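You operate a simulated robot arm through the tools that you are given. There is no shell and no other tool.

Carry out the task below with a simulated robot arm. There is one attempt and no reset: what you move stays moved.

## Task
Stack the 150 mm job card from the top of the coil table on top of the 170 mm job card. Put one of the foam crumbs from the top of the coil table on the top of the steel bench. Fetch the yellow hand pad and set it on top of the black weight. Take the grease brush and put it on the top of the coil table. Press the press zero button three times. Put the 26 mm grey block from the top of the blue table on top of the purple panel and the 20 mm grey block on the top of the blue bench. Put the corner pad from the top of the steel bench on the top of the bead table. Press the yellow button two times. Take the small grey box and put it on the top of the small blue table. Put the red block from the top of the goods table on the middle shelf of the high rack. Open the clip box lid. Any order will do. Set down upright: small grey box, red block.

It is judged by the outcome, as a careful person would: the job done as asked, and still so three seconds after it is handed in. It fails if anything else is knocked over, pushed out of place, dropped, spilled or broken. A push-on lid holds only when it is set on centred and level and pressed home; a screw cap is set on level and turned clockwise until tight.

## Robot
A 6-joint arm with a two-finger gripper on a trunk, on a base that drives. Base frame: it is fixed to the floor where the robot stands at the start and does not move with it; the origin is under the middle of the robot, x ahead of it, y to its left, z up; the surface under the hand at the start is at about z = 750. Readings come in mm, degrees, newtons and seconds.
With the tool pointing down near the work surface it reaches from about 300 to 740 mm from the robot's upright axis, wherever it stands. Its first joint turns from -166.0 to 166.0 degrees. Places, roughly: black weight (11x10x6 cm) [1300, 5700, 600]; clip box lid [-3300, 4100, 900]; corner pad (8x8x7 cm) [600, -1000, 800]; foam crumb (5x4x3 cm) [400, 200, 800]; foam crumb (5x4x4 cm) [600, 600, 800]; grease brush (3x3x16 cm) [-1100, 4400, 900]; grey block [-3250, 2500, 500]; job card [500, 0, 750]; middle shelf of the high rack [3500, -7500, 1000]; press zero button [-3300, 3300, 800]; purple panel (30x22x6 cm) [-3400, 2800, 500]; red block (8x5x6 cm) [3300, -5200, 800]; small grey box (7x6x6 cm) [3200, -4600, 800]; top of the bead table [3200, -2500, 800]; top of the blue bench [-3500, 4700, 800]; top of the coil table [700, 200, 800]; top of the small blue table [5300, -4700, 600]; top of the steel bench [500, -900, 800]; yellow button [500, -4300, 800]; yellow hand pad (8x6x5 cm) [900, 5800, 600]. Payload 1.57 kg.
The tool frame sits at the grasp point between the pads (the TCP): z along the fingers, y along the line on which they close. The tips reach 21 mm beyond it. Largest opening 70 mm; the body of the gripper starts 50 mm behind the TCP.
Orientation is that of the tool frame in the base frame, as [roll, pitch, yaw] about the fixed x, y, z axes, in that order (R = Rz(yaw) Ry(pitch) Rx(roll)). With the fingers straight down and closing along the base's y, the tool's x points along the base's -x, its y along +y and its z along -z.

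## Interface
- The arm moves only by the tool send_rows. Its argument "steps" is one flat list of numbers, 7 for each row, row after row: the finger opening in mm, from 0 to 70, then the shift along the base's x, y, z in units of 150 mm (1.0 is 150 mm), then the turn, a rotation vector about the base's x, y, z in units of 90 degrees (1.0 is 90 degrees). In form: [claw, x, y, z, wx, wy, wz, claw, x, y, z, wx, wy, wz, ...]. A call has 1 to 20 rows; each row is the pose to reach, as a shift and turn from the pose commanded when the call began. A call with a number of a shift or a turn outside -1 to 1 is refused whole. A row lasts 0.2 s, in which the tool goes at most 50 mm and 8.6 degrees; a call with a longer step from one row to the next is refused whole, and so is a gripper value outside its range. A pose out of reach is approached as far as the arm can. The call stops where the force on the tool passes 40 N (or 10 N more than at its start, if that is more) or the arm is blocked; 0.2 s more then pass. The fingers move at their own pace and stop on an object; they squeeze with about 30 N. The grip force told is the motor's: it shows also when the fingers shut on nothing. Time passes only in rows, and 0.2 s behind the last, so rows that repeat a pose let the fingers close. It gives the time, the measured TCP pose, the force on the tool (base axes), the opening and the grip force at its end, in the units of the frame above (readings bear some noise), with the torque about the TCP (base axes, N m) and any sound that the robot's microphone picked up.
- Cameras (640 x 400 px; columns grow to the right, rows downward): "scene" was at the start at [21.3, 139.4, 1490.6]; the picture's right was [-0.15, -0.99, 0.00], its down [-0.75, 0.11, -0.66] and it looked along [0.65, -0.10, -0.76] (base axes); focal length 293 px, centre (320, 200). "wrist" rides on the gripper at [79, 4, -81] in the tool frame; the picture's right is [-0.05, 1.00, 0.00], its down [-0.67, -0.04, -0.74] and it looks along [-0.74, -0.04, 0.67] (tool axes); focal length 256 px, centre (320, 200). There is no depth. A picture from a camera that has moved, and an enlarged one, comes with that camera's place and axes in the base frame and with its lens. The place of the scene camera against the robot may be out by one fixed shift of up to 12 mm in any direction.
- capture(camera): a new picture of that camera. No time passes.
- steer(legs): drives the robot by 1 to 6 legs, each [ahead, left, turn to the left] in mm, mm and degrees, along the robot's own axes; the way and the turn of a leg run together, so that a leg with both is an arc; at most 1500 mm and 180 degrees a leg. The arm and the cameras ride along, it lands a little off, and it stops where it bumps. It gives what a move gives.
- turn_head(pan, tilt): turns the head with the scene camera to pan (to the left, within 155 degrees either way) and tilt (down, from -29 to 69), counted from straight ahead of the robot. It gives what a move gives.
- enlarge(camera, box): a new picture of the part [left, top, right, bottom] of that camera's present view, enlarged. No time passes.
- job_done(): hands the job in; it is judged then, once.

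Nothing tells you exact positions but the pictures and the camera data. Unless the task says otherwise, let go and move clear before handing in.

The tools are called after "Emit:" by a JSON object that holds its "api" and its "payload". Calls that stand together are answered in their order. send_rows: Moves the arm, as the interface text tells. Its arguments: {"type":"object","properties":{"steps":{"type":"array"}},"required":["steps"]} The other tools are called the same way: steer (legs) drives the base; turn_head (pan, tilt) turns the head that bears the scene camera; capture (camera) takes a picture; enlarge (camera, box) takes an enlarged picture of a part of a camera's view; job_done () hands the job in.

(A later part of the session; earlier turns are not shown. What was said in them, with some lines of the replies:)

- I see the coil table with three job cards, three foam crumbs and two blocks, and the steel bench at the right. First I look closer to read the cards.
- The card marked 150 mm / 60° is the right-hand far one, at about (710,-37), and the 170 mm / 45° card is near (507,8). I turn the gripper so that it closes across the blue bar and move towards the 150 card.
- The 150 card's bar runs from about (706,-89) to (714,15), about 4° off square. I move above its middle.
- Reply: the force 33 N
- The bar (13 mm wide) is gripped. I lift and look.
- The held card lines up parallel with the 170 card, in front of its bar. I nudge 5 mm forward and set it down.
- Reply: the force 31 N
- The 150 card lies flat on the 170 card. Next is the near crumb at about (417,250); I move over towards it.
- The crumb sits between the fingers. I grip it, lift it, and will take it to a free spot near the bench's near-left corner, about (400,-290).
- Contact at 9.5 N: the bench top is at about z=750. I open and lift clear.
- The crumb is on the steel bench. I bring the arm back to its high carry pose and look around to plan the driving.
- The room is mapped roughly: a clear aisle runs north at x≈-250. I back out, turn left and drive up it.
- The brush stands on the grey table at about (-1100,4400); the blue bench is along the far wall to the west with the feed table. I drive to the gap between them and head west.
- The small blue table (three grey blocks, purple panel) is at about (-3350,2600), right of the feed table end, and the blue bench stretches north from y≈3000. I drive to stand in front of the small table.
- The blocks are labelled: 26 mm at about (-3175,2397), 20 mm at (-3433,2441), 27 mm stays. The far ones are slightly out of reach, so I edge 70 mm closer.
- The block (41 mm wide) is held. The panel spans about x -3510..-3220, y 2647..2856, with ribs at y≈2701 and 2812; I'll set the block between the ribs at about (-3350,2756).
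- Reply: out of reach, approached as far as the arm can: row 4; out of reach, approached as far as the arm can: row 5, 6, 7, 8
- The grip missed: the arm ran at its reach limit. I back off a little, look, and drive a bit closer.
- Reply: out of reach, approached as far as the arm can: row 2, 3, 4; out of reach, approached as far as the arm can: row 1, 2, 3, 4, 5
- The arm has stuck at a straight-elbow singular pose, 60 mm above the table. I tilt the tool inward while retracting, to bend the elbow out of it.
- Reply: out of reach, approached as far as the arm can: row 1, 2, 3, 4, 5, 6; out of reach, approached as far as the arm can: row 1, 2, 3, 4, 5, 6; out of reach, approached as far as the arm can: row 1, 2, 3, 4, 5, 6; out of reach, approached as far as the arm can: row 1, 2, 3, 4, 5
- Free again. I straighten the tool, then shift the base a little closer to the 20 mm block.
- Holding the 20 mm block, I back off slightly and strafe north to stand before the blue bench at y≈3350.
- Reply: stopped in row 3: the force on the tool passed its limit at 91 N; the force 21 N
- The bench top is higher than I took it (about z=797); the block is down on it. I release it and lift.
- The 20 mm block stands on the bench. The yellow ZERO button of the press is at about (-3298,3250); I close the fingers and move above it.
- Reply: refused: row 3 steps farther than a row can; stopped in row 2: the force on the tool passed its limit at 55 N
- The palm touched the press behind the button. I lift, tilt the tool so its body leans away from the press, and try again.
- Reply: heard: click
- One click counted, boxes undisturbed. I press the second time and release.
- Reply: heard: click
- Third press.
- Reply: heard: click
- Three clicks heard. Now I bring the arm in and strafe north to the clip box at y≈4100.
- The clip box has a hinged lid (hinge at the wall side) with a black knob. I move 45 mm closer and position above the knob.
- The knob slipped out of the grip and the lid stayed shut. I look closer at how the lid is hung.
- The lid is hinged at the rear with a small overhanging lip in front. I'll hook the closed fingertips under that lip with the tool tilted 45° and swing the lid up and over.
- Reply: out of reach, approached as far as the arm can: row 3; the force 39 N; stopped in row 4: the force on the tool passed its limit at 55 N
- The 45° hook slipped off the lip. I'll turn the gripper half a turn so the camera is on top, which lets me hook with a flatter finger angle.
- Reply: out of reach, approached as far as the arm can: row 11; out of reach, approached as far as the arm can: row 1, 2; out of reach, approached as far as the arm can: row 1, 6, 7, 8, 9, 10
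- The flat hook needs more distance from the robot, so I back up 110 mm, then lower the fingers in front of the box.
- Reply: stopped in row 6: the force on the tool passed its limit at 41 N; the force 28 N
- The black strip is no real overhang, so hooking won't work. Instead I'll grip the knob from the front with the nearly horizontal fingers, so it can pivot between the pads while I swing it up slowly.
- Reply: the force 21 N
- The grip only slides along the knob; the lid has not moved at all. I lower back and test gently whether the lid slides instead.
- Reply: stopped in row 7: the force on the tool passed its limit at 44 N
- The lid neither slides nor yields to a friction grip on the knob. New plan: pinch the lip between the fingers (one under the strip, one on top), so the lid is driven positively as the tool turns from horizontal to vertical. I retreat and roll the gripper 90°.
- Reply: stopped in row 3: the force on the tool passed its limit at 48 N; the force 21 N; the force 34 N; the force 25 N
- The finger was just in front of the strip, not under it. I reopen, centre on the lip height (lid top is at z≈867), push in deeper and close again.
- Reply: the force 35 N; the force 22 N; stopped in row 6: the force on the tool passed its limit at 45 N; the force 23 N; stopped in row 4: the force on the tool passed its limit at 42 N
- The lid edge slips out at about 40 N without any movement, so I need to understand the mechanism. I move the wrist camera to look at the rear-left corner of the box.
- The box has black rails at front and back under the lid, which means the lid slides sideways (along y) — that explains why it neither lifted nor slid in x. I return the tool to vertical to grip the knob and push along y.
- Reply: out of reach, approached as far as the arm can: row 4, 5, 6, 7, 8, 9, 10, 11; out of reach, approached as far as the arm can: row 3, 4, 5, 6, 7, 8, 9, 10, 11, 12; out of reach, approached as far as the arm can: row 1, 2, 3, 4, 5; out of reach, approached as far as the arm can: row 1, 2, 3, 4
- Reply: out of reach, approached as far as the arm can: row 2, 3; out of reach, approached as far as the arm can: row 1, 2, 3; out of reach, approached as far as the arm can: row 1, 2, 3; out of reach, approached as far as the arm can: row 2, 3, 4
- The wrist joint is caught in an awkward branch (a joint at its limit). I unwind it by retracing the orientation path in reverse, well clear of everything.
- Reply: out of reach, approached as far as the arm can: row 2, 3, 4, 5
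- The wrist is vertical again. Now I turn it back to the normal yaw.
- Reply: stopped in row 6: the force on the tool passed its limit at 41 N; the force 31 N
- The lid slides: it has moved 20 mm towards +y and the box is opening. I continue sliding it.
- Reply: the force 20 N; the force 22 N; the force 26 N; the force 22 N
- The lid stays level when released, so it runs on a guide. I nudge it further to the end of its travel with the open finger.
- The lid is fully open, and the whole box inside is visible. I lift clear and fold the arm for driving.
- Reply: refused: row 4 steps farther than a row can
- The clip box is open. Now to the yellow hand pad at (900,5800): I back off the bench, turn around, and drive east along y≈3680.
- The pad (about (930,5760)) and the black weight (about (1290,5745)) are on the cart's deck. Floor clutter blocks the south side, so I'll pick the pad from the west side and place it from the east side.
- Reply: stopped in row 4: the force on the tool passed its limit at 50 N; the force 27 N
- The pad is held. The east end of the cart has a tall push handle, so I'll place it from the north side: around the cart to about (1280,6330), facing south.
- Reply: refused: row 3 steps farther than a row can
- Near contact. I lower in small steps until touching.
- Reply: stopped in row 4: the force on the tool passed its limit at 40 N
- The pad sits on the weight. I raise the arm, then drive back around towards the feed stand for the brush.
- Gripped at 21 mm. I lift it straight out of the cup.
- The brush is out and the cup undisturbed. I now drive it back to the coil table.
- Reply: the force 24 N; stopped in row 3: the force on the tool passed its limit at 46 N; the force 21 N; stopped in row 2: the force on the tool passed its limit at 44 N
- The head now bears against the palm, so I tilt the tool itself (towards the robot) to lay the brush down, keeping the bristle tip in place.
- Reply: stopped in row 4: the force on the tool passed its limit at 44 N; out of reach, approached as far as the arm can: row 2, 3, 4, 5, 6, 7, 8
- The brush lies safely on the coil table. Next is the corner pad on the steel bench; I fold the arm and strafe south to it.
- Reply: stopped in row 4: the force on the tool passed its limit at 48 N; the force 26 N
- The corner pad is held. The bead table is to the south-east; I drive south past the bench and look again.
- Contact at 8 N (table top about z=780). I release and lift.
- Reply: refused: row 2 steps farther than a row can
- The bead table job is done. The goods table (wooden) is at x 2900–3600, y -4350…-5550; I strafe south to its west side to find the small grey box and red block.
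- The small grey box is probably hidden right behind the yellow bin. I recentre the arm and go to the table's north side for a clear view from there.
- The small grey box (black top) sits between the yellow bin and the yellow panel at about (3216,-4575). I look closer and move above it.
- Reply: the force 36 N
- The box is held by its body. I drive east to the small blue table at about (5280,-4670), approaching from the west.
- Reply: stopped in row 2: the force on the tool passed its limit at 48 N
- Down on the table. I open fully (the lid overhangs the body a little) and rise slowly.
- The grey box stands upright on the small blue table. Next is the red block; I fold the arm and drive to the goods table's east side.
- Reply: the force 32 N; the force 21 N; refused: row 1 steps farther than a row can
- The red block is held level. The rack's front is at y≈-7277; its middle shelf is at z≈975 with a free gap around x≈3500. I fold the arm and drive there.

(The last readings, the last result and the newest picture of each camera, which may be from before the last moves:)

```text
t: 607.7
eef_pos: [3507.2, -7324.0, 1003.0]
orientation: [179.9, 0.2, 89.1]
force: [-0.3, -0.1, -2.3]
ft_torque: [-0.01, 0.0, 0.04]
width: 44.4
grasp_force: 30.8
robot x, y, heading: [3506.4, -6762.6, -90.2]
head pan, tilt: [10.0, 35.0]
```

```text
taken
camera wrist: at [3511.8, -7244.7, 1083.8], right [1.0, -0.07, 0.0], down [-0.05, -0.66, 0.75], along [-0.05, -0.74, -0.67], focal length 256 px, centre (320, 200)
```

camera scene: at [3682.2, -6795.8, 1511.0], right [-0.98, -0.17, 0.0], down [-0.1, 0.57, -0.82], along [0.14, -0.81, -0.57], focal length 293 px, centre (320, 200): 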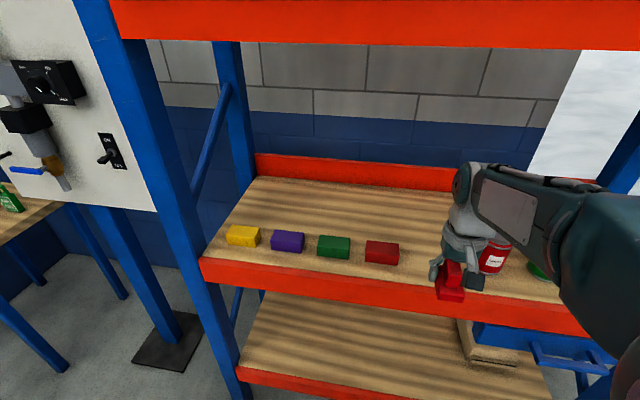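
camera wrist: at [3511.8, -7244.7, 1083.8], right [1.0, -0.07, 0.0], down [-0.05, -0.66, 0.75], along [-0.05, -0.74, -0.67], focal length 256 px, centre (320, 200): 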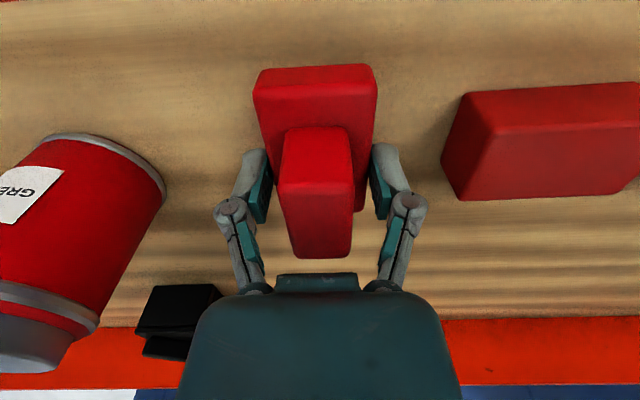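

Emit:
{"api": "send_rows", "payload": {"steps": [38, 0, 0, -0.03, 0, 0, 0, 38, 0, 0, -0.06, 0, 0, 0, 38, 0, 0, -0.085, 0, 0, 0, 38, 0, 0, -0.11, 0, 0, 0, 38, 0, 0, -0.135, 0, 0, 0, 38, 0, 0, -0.16, 0, 0, 0]}}

Emit:
{"api": "capture", "payload": {"camera": "wrist"}}

```text
t: 609.1
eef_pos: [3506.6, -7324.3, 979.7]
orientation: [179.8, 0.5, 89.1]
force: [2.2, -2.2, 19.3]
ft_torque: [-0.08, -0.05, 0.0]
width: 45.0
grasp_force: 30.5
robot x, y, heading: [3505.9, -6763.5, -90.1]
head pan, tilt: [10.0, 35.0]
```

```text
taken
camera wrist: at [3512.0, -7244.6, 1060.0], right [1.0, -0.07, 0.0], down [-0.05, -0.66, 0.75], along [-0.05, -0.75, -0.66], focal length 256 px, centre (320, 200)
```

wrist: 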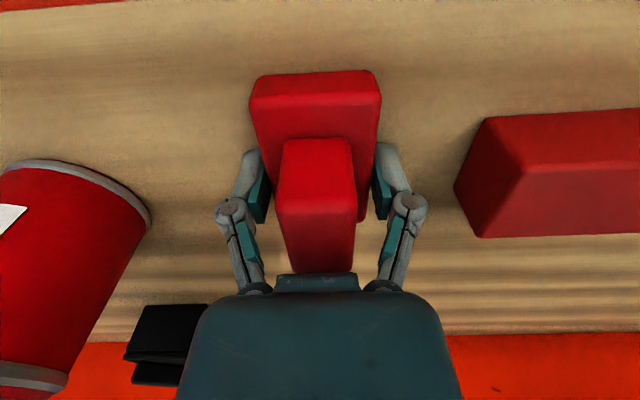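

Emit:
{"api": "send_rows", "payload": {"steps": [46, 0, 0, 0.005, 0, 0, 0, 50, 0, 0, 0.005, 0, 0, 0, 58, 0, 0, 0.005, 0, 0, 0, 60, 0, 0, 0.005, 0, 0, 0, 60, 0, 0, 0.08, 0, 0, 0, 60, 0, 0, 0.25, 0, 0, 0, 60, 0, 0, 0.5, 0, 0, 0, 60, 0, 0, 0.65, 0, 0, 0]}}

Emit:
{"api": "capture", "payload": {"camera": "wrist"}}

Emit:
{"api": "enlarge", "payload": {"camera": "scene", "box": [330, 160, 560, 320]}}

```text
t: 610.9
eef_pos: [3506.3, -7323.9, 1077.6]
orientation: [180.0, 0.0, 89.2]
force: [-0.1, -0.1, 0.4]
ft_torque: [-0.02, -0.03, -0.02]
width: 60.1
grasp_force: 0.0
robot x, y, heading: [3508.2, -6763.7, -89.7]
head pan, tilt: [10.0, 35.0]
```

```text
taken
camera wrist: at [3510.8, -7245.2, 1157.9], right [1.0, -0.07, 0.0], down [-0.05, -0.66, 0.75], along [-0.05, -0.74, -0.67], focal length 256 px, centre (320, 200)
```

wrist: 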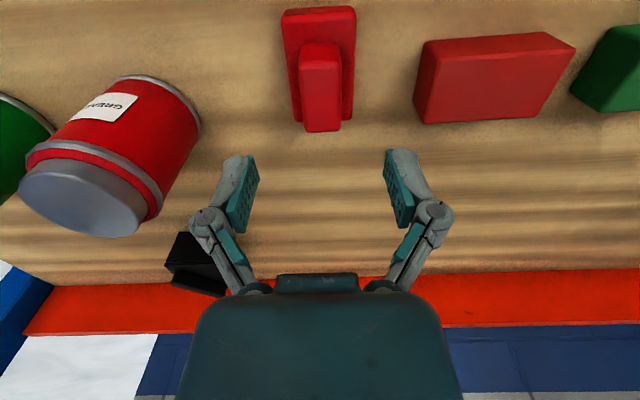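

```text
2.50 times, centred on (445, 240) of scene
camera zoom: at [3682.1, -6796.4, 1511.0], right [-0.98, -0.17, 0.0], down [-0.1, 0.57, -0.82], along [0.14, -0.81, -0.57], focal length 732 px, centre (8, 100)
```

zoom: 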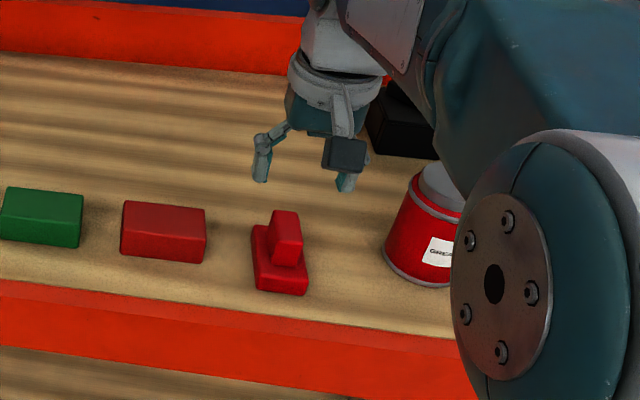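

The red block stands upright on the middle shelf. I withdraw the arm and drive to the blue console for the yellow button.

Emit:
{"api": "send_rows", "payload": {"steps": [60, 0, 0.25, 0, 0, 0, 0, 60, 0, 0.5, 0, 0, 0, 0, 60, 0, 0.75, 0, 0, 0, 0, 60, 0, 0.95, 0, 0, 0, 0]}}

Emit:
{"api": "steer", "payload": {"legs": [[-500, 0, 0], [0, -1060, 0], [-1180, 0, 0], [0, 0, -90]]}}

Emit:
{"api": "turn_head", "payload": {"pan": 0, "tilt": 20}}

Emit:
{"api": "capture", "payload": {"camera": "scene"}}

```text
t: 611.9
eef_pos: [3505.3, -7180.5, 1075.8]
orientation: [-180.0, 0.1, 89.2]
force: [1.0, 0.4, -0.5]
ft_torque: [0.01, 0.01, 0.01]
width: 60.0
grasp_force: 0.1
robot x, y, heading: [3507.3, -6766.8, -90.0]
head pan, tilt: [10.0, 35.0]
```

```text
t: 629.3
eef_pos: [1998.0, -5106.5, 1076.3]
orientation: [179.9, 0.1, -0.8]
force: [0.3, -0.4, 0.4]
ft_torque: [-0.01, -0.02, 0.04]
width: 60.0
grasp_force: 0.1
robot x, y, heading: [2412.2, -5110.1, 179.9]
head pan, tilt: [10.0, 35.0]
```

```text
t: 630.1
eef_pos: [1996.4, -5107.4, 1075.7]
orientation: [179.9, 0.1, -0.9]
force: [0.5, -0.8, -1.8]
ft_torque: [0.01, 0.01, -0.02]
width: 59.8
grasp_force: 0.1
robot x, y, heading: [2417.6, -5111.6, 180.0]
head pan, tilt: [0.0, 20.0]
```

```text
taken
camera scene: at [2383.1, -5270.1, 1534.8], right [0.0, 1.0, 0.0], down [0.34, 0.0, -0.94], along [-0.94, 0.0, -0.34], focal length 293 px, centre (320, 200)
```

scene: 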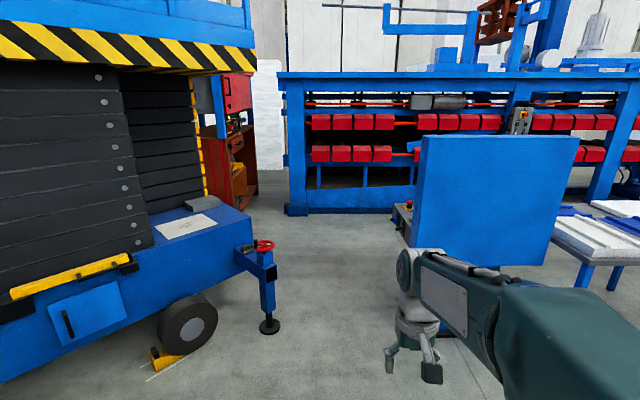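

Emit:
{"api": "steer", "payload": {"legs": [[0, 40, 0], [1400, 0, 0], [1050, 0, 0]]}}

Emit:
{"api": "turn_head", "payload": {"pan": -120, "tilt": 25}}

Emit:
{"api": "capture", "payload": {"camera": "scene"}}

```text
t: 642.8
eef_pos: [-498.9, -5203.7, 1076.1]
orientation: [179.9, 0.1, 1.0]
force: [0.2, 0.6, -1.1]
ft_torque: [-0.04, 0.0, 0.0]
width: 59.8
grasp_force: 0.0
robot x, y, heading: [-80.8, -5194.4, -178.3]
head pan, tilt: [0.0, 20.0]
```

```text
t: 644.8
eef_pos: [-497.7, -5203.8, 1075.8]
orientation: [179.9, 0.1, 0.8]
force: [-0.2, 0.6, 0.4]
ft_torque: [0.0, 0.0, -0.04]
width: 59.8
grasp_force: 0.1
robot x, y, heading: [-80.5, -5192.6, -178.2]
head pan, tilt: [-120.0, 25.0]
```

```text
taken
camera scene: at [29.8, -5270.5, 1526.9], right [0.88, -0.47, 0.0], down [-0.2, -0.37, -0.91], along [0.43, 0.8, -0.42], focal length 293 px, centre (320, 200)
```

scene: 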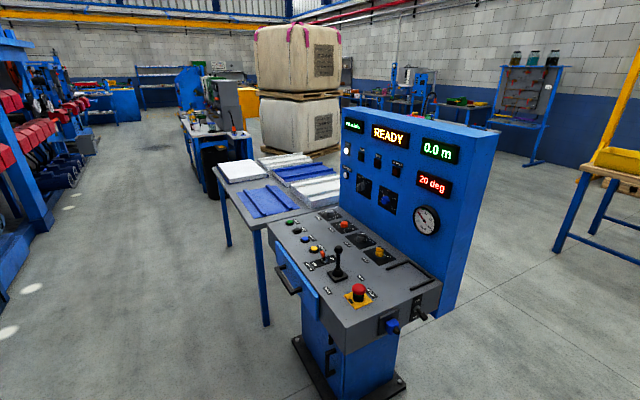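

Emit:
{"api": "enlarge", "payload": {"camera": "scene", "box": [260, 190, 450, 340]}}

```text
2.67 times, centred on (355, 265) of scene
camera zoom: at [29.8, -5270.5, 1526.9], right [0.88, -0.47, 0.0], down [-0.2, -0.37, -0.91], along [0.43, 0.8, -0.42], focal length 781 px, centre (227, 27)
```

zoom: 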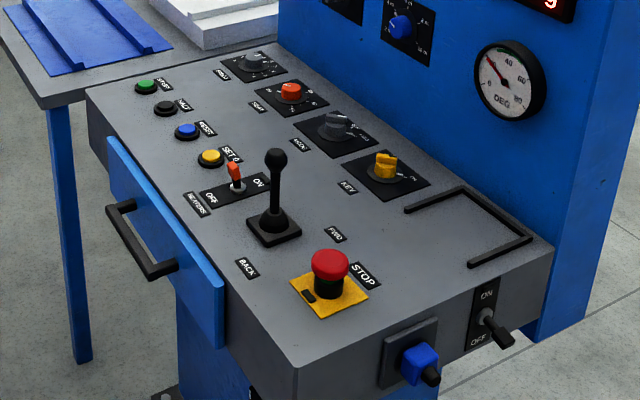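

The yellow button (by the "SET" label) is at about (493,-4350) on the console desk. I turn and drive to the console's west side.

Emit:
{"api": "steer", "payload": {"legs": [[0, 0, 178.2], [0, 840, 0], [100, 0, 0]]}}

Emit:
{"api": "turn_head", "payload": {"pan": 0, "tilt": 48}}

Emit:
{"api": "capture", "payload": {"camera": "scene"}}

Emit:
{"api": "capture", "payload": {"camera": "wrist"}}

```text
t: 657.2
eef_pos: [433.8, -4362.5, 1075.4]
orientation: [179.8, 0.1, 179.7]
force: [0.8, -0.3, -1.7]
ft_torque: [-0.02, 0.0, 0.02]
width: 60.0
grasp_force: 0.1
robot x, y, heading: [19.5, -4359.3, 0.4]
head pan, tilt: [-120.0, 25.0]
```

```text
t: 659.2
eef_pos: [433.9, -4361.9, 1075.8]
orientation: [179.9, 0.1, 179.7]
force: [0.8, 0.0, -0.6]
ft_torque: [-0.04, 0.01, -0.01]
width: 60.0
grasp_force: 0.1
robot x, y, heading: [15.7, -4361.9, 0.5]
head pan, tilt: [0.0, 48.0]
```

```text
taken
camera scene: at [37.2, -4210.4, 1492.0], right [0.01, -1.0, 0.0], down [-0.74, -0.01, -0.67], along [0.67, 0.01, -0.74], focal length 293 px, centre (320, 200)
```

scene: 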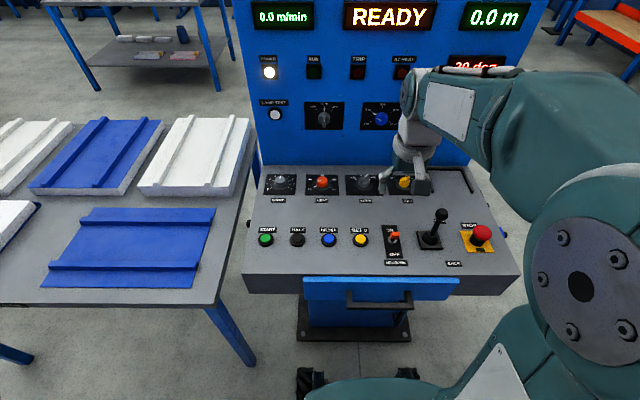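

```text
taken
camera wrist: at [353.8, -4356.8, 1157.5], right [0.06, 1.0, 0.0], down [0.67, -0.04, 0.75], along [0.74, -0.04, -0.67], focal length 256 px, centre (320, 200)
```

wrist: 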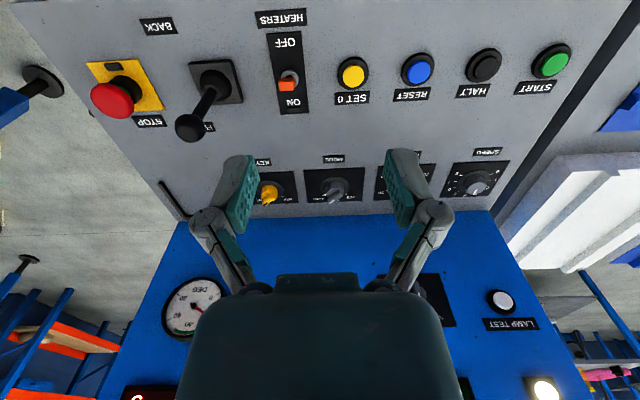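

Emit:
{"api": "send_rows", "payload": {"steps": [40, 0.1, 0.07, -0.2, 0, 0, 0, 20, 0.2, 0.14, -0.4, 0, 0, 0, 0, 0.3, 0.2, -0.6, 0, 0, 0, 0, 0.38, 0.27, -0.8, 0, 0, 0, 0, 0.38, 0.27, -1, 0, 0, 0, 0, 0.38, 0.27, -1, 0, 0, 0]}}

Emit:
{"api": "capture", "payload": {"camera": "wrist"}}

```text
t: 660.6
eef_pos: [491.5, -4323.0, 926.0]
orientation: [179.9, 0.1, 179.6]
force: [0.7, -0.2, -0.1]
ft_torque: [0.0, 0.03, -0.05]
width: 0.1
grasp_force: 28.6
robot x, y, heading: [14.8, -4363.5, 0.7]
head pan, tilt: [0.0, 48.0]
```

```text
taken
camera wrist: at [410.5, -4317.3, 1006.9], right [0.06, 1.0, 0.0], down [0.67, -0.04, 0.75], along [0.74, -0.04, -0.67], focal length 256 px, centre (320, 200)
```

wrist: 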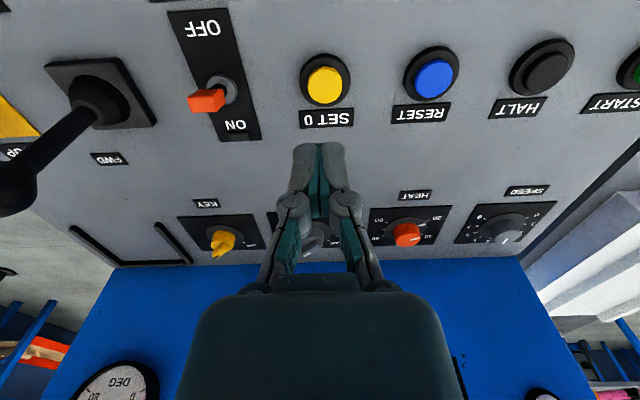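

Emit:
{"api": "send_rows", "payload": {"steps": [0, 0.053, 0.023, -0.15, 0, 0, 0, 0, 0.053, 0.023, -0.3, 0, 0, 0, 0, 0.053, 0.023, -0.42, 0, 0, 0, 0, 0.053, 0.023, -0.42, 0, 0, 0]}}

Emit:
{"api": "capture", "payload": {"camera": "wrist"}}

```text
t: 661.6
eef_pos: [496.4, -4317.7, 862.8]
orientation: [179.8, 0.1, 179.8]
force: [-0.1, -0.1, 0.2]
ft_torque: [0.0, -0.05, 0.02]
width: 0.0
grasp_force: 28.7
robot x, y, heading: [16.4, -4364.6, 0.7]
head pan, tilt: [0.0, 48.0]
```

```text
taken
camera wrist: at [417.8, -4313.7, 944.5], right [0.06, 1.0, 0.0], down [0.67, -0.04, 0.75], along [0.74, -0.04, -0.67], focal length 256 px, centre (320, 200)
```

wrist: 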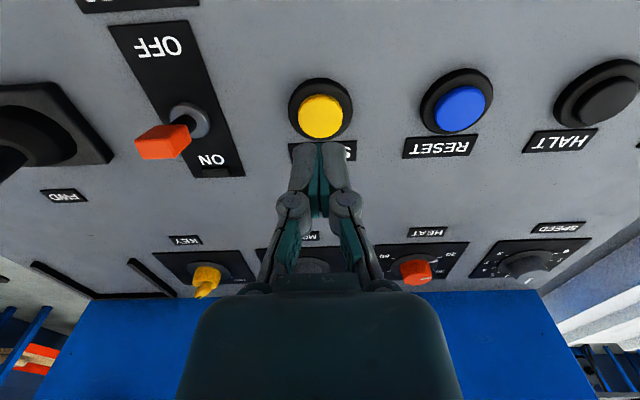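

Emit:
{"api": "send_rows", "payload": {"steps": [0, 0.045, 0, -0.1, 0, 0, 0, 0, 0.045, 0, -0.2, 0, 0, 0, 0, 0.045, 0, -0.25, 0, 0, 0, 0, 0.045, 0, -0.27, 0, 0, 0, 0, 0.045, 0, -0.29, 0, 0, 0, 0, 0.045, 0, -0.31, 0, 0, 0]}}

Emit:
{"api": "capture", "payload": {"camera": "wrist"}}

```text
t: 663.0
eef_pos: [506.5, -4318.0, 815.4]
orientation: [179.9, 0.0, 179.8]
force: [-0.9, 1.0, 0.7]
ft_torque: [0.03, 0.01, 0.01]
width: 0.0
grasp_force: 28.8
robot x, y, heading: [13.7, -4358.8, 0.4]
head pan, tilt: [0.0, 48.0]
```

```text
taken
camera wrist: at [425.5, -4312.7, 897.7], right [0.06, 1.0, 0.0], down [0.67, -0.04, 0.75], along [0.74, -0.04, -0.67], focal length 256 px, centre (320, 200)
```

wrist: 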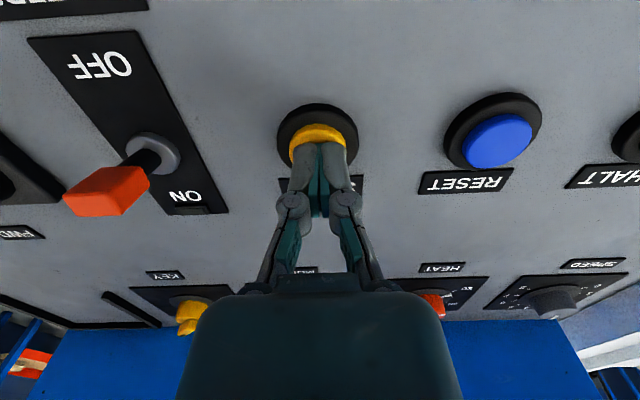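

Emit:
{"api": "send_rows", "payload": {"steps": [0, 0, 0, -0.02, 0, 0, 0, 0, 0, 0, -0.04, 0, 0, 0, 0, 0, 0, -0.06, 0, 0, 0]}}

```text
t: 663.8
eef_pos: [505.9, -4315.9, 807.6]
orientation: [179.9, 0.1, 179.7]
force: [-4.0, -1.3, 10.6]
ft_torque: [-0.02, 0.08, 0.03]
width: 5.9
grasp_force: 28.6
robot x, y, heading: [19.3, -4362.7, 0.5]
head pan, tilt: [0.0, 48.0]
heard: click
```

First click. I release and press once more.

Emit:
{"api": "send_rows", "payload": {"steps": [0, 0, 0, 0.05, 0, 0, 0, 0, 0, 0, 0.08, 0, 0, 0, 0, 0, 0, 0.08, 0, 0, 0]}}

Emit:
{"api": "send_rows", "payload": {"steps": [0, 0, 0, -0.04, 0, 0, 0, 0, 0, 0, -0.06, 0, 0, 0, 0, 0, 0, -0.08, 0, 0, 0]}}

Emit:
{"api": "send_rows", "payload": {"steps": [0, 0, 0, 0.1, 0, 0, 0, 0, 0, 0, 0.3, 0, 0, 0, 0, 0, 0, 0.6, 0, 0, 0, 0, 0, 0, 0.9, 0, 0, 0]}}

Emit:
{"api": "capture", "payload": {"camera": "wrist"}}

```text
t: 664.6
eef_pos: [506.4, -4317.1, 820.2]
orientation: [179.9, 0.0, 179.7]
force: [-0.5, 0.3, -0.4]
ft_torque: [0.01, 0.03, -0.02]
width: 0.0
grasp_force: 28.6
robot x, y, heading: [15.1, -4360.8, 0.3]
head pan, tilt: [0.0, 48.0]
```

```text
t: 665.4
eef_pos: [505.5, -4317.5, 808.7]
orientation: [179.9, 0.1, 179.7]
force: [-4.2, 0.3, 12.9]
ft_torque: [0.0, 0.04, -0.02]
width: 6.1
grasp_force: 29.1
robot x, y, heading: [20.5, -4362.3, 0.2]
head pan, tilt: [0.0, 48.0]
heard: click
```

```text
t: 666.4
eef_pos: [506.2, -4317.3, 940.7]
orientation: [-180.0, 0.0, 179.6]
force: [0.9, 0.4, 0.1]
ft_torque: [0.01, 0.0, -0.01]
width: 0.1
grasp_force: 28.7
robot x, y, heading: [16.7, -4361.1, 0.4]
head pan, tilt: [0.0, 48.0]
```

```text
taken
camera wrist: at [427.3, -4312.1, 1023.2], right [0.06, 1.0, 0.0], down [0.67, -0.04, 0.74], along [0.74, -0.04, -0.67], focal length 256 px, centre (320, 200)
```

wrist: 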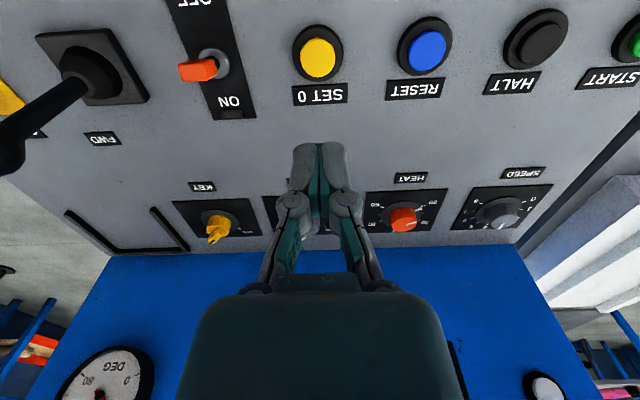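

All parts are finished: both clicks were heard at the yellow button, and the arm is clear. I'm handing the job in.

Emit:
{"api": "job_done", "payload": {}}

```text
The job is handed in.
```

I finished every part of the task and handed the job in. I don't have the judge's verdict, only what the robot's pictures and readings showed.

| Item | Where it is now |
|---|---|
| 150 mm job card | On the 170 mm job card, lying flat, about 30 mm off-centre so it clears the lower card's raised blue bar |
| Foam crumb | On the steel bench, near its left front corner |
| Yellow hand pad | On the black weight's handle |
| Grease brush | Lying flat on the coil table |
| Press zero button | Pressed three times, three clicks heard |
| 26 mm grey block | On the purple panel, between its ribs |
| 20 mm grey block | On the blue bench, near the press gauge |
| Corner pad | On the bead table |
| Yellow button | The yellow "SET 0" button on the blue console, pressed twice, two clicks heard |
| Small grey box | On the small blue table, upright |
| Red block | On the middle shelf of the high rack, upright |
| Clip box lid | Slid fully open |

Three things did not go cleanly along the way:

- **20 mm grey block:** I set it down too fast because the bench was higher than I took it to be. The force on the tool reached 91 N before it stopped. The block looked in place afterwards.
- **Press:** the gripper's palm touched the press once while I was lining up on the zero button. No click was heard and nothing looked moved.
- **Clip box:** I tried several times to lift the lid, pulling with up to about 55 N, before finding that it slides sideways. In the pictures the box had not moved.

I saw nothing knocked over, spilled or dropped.
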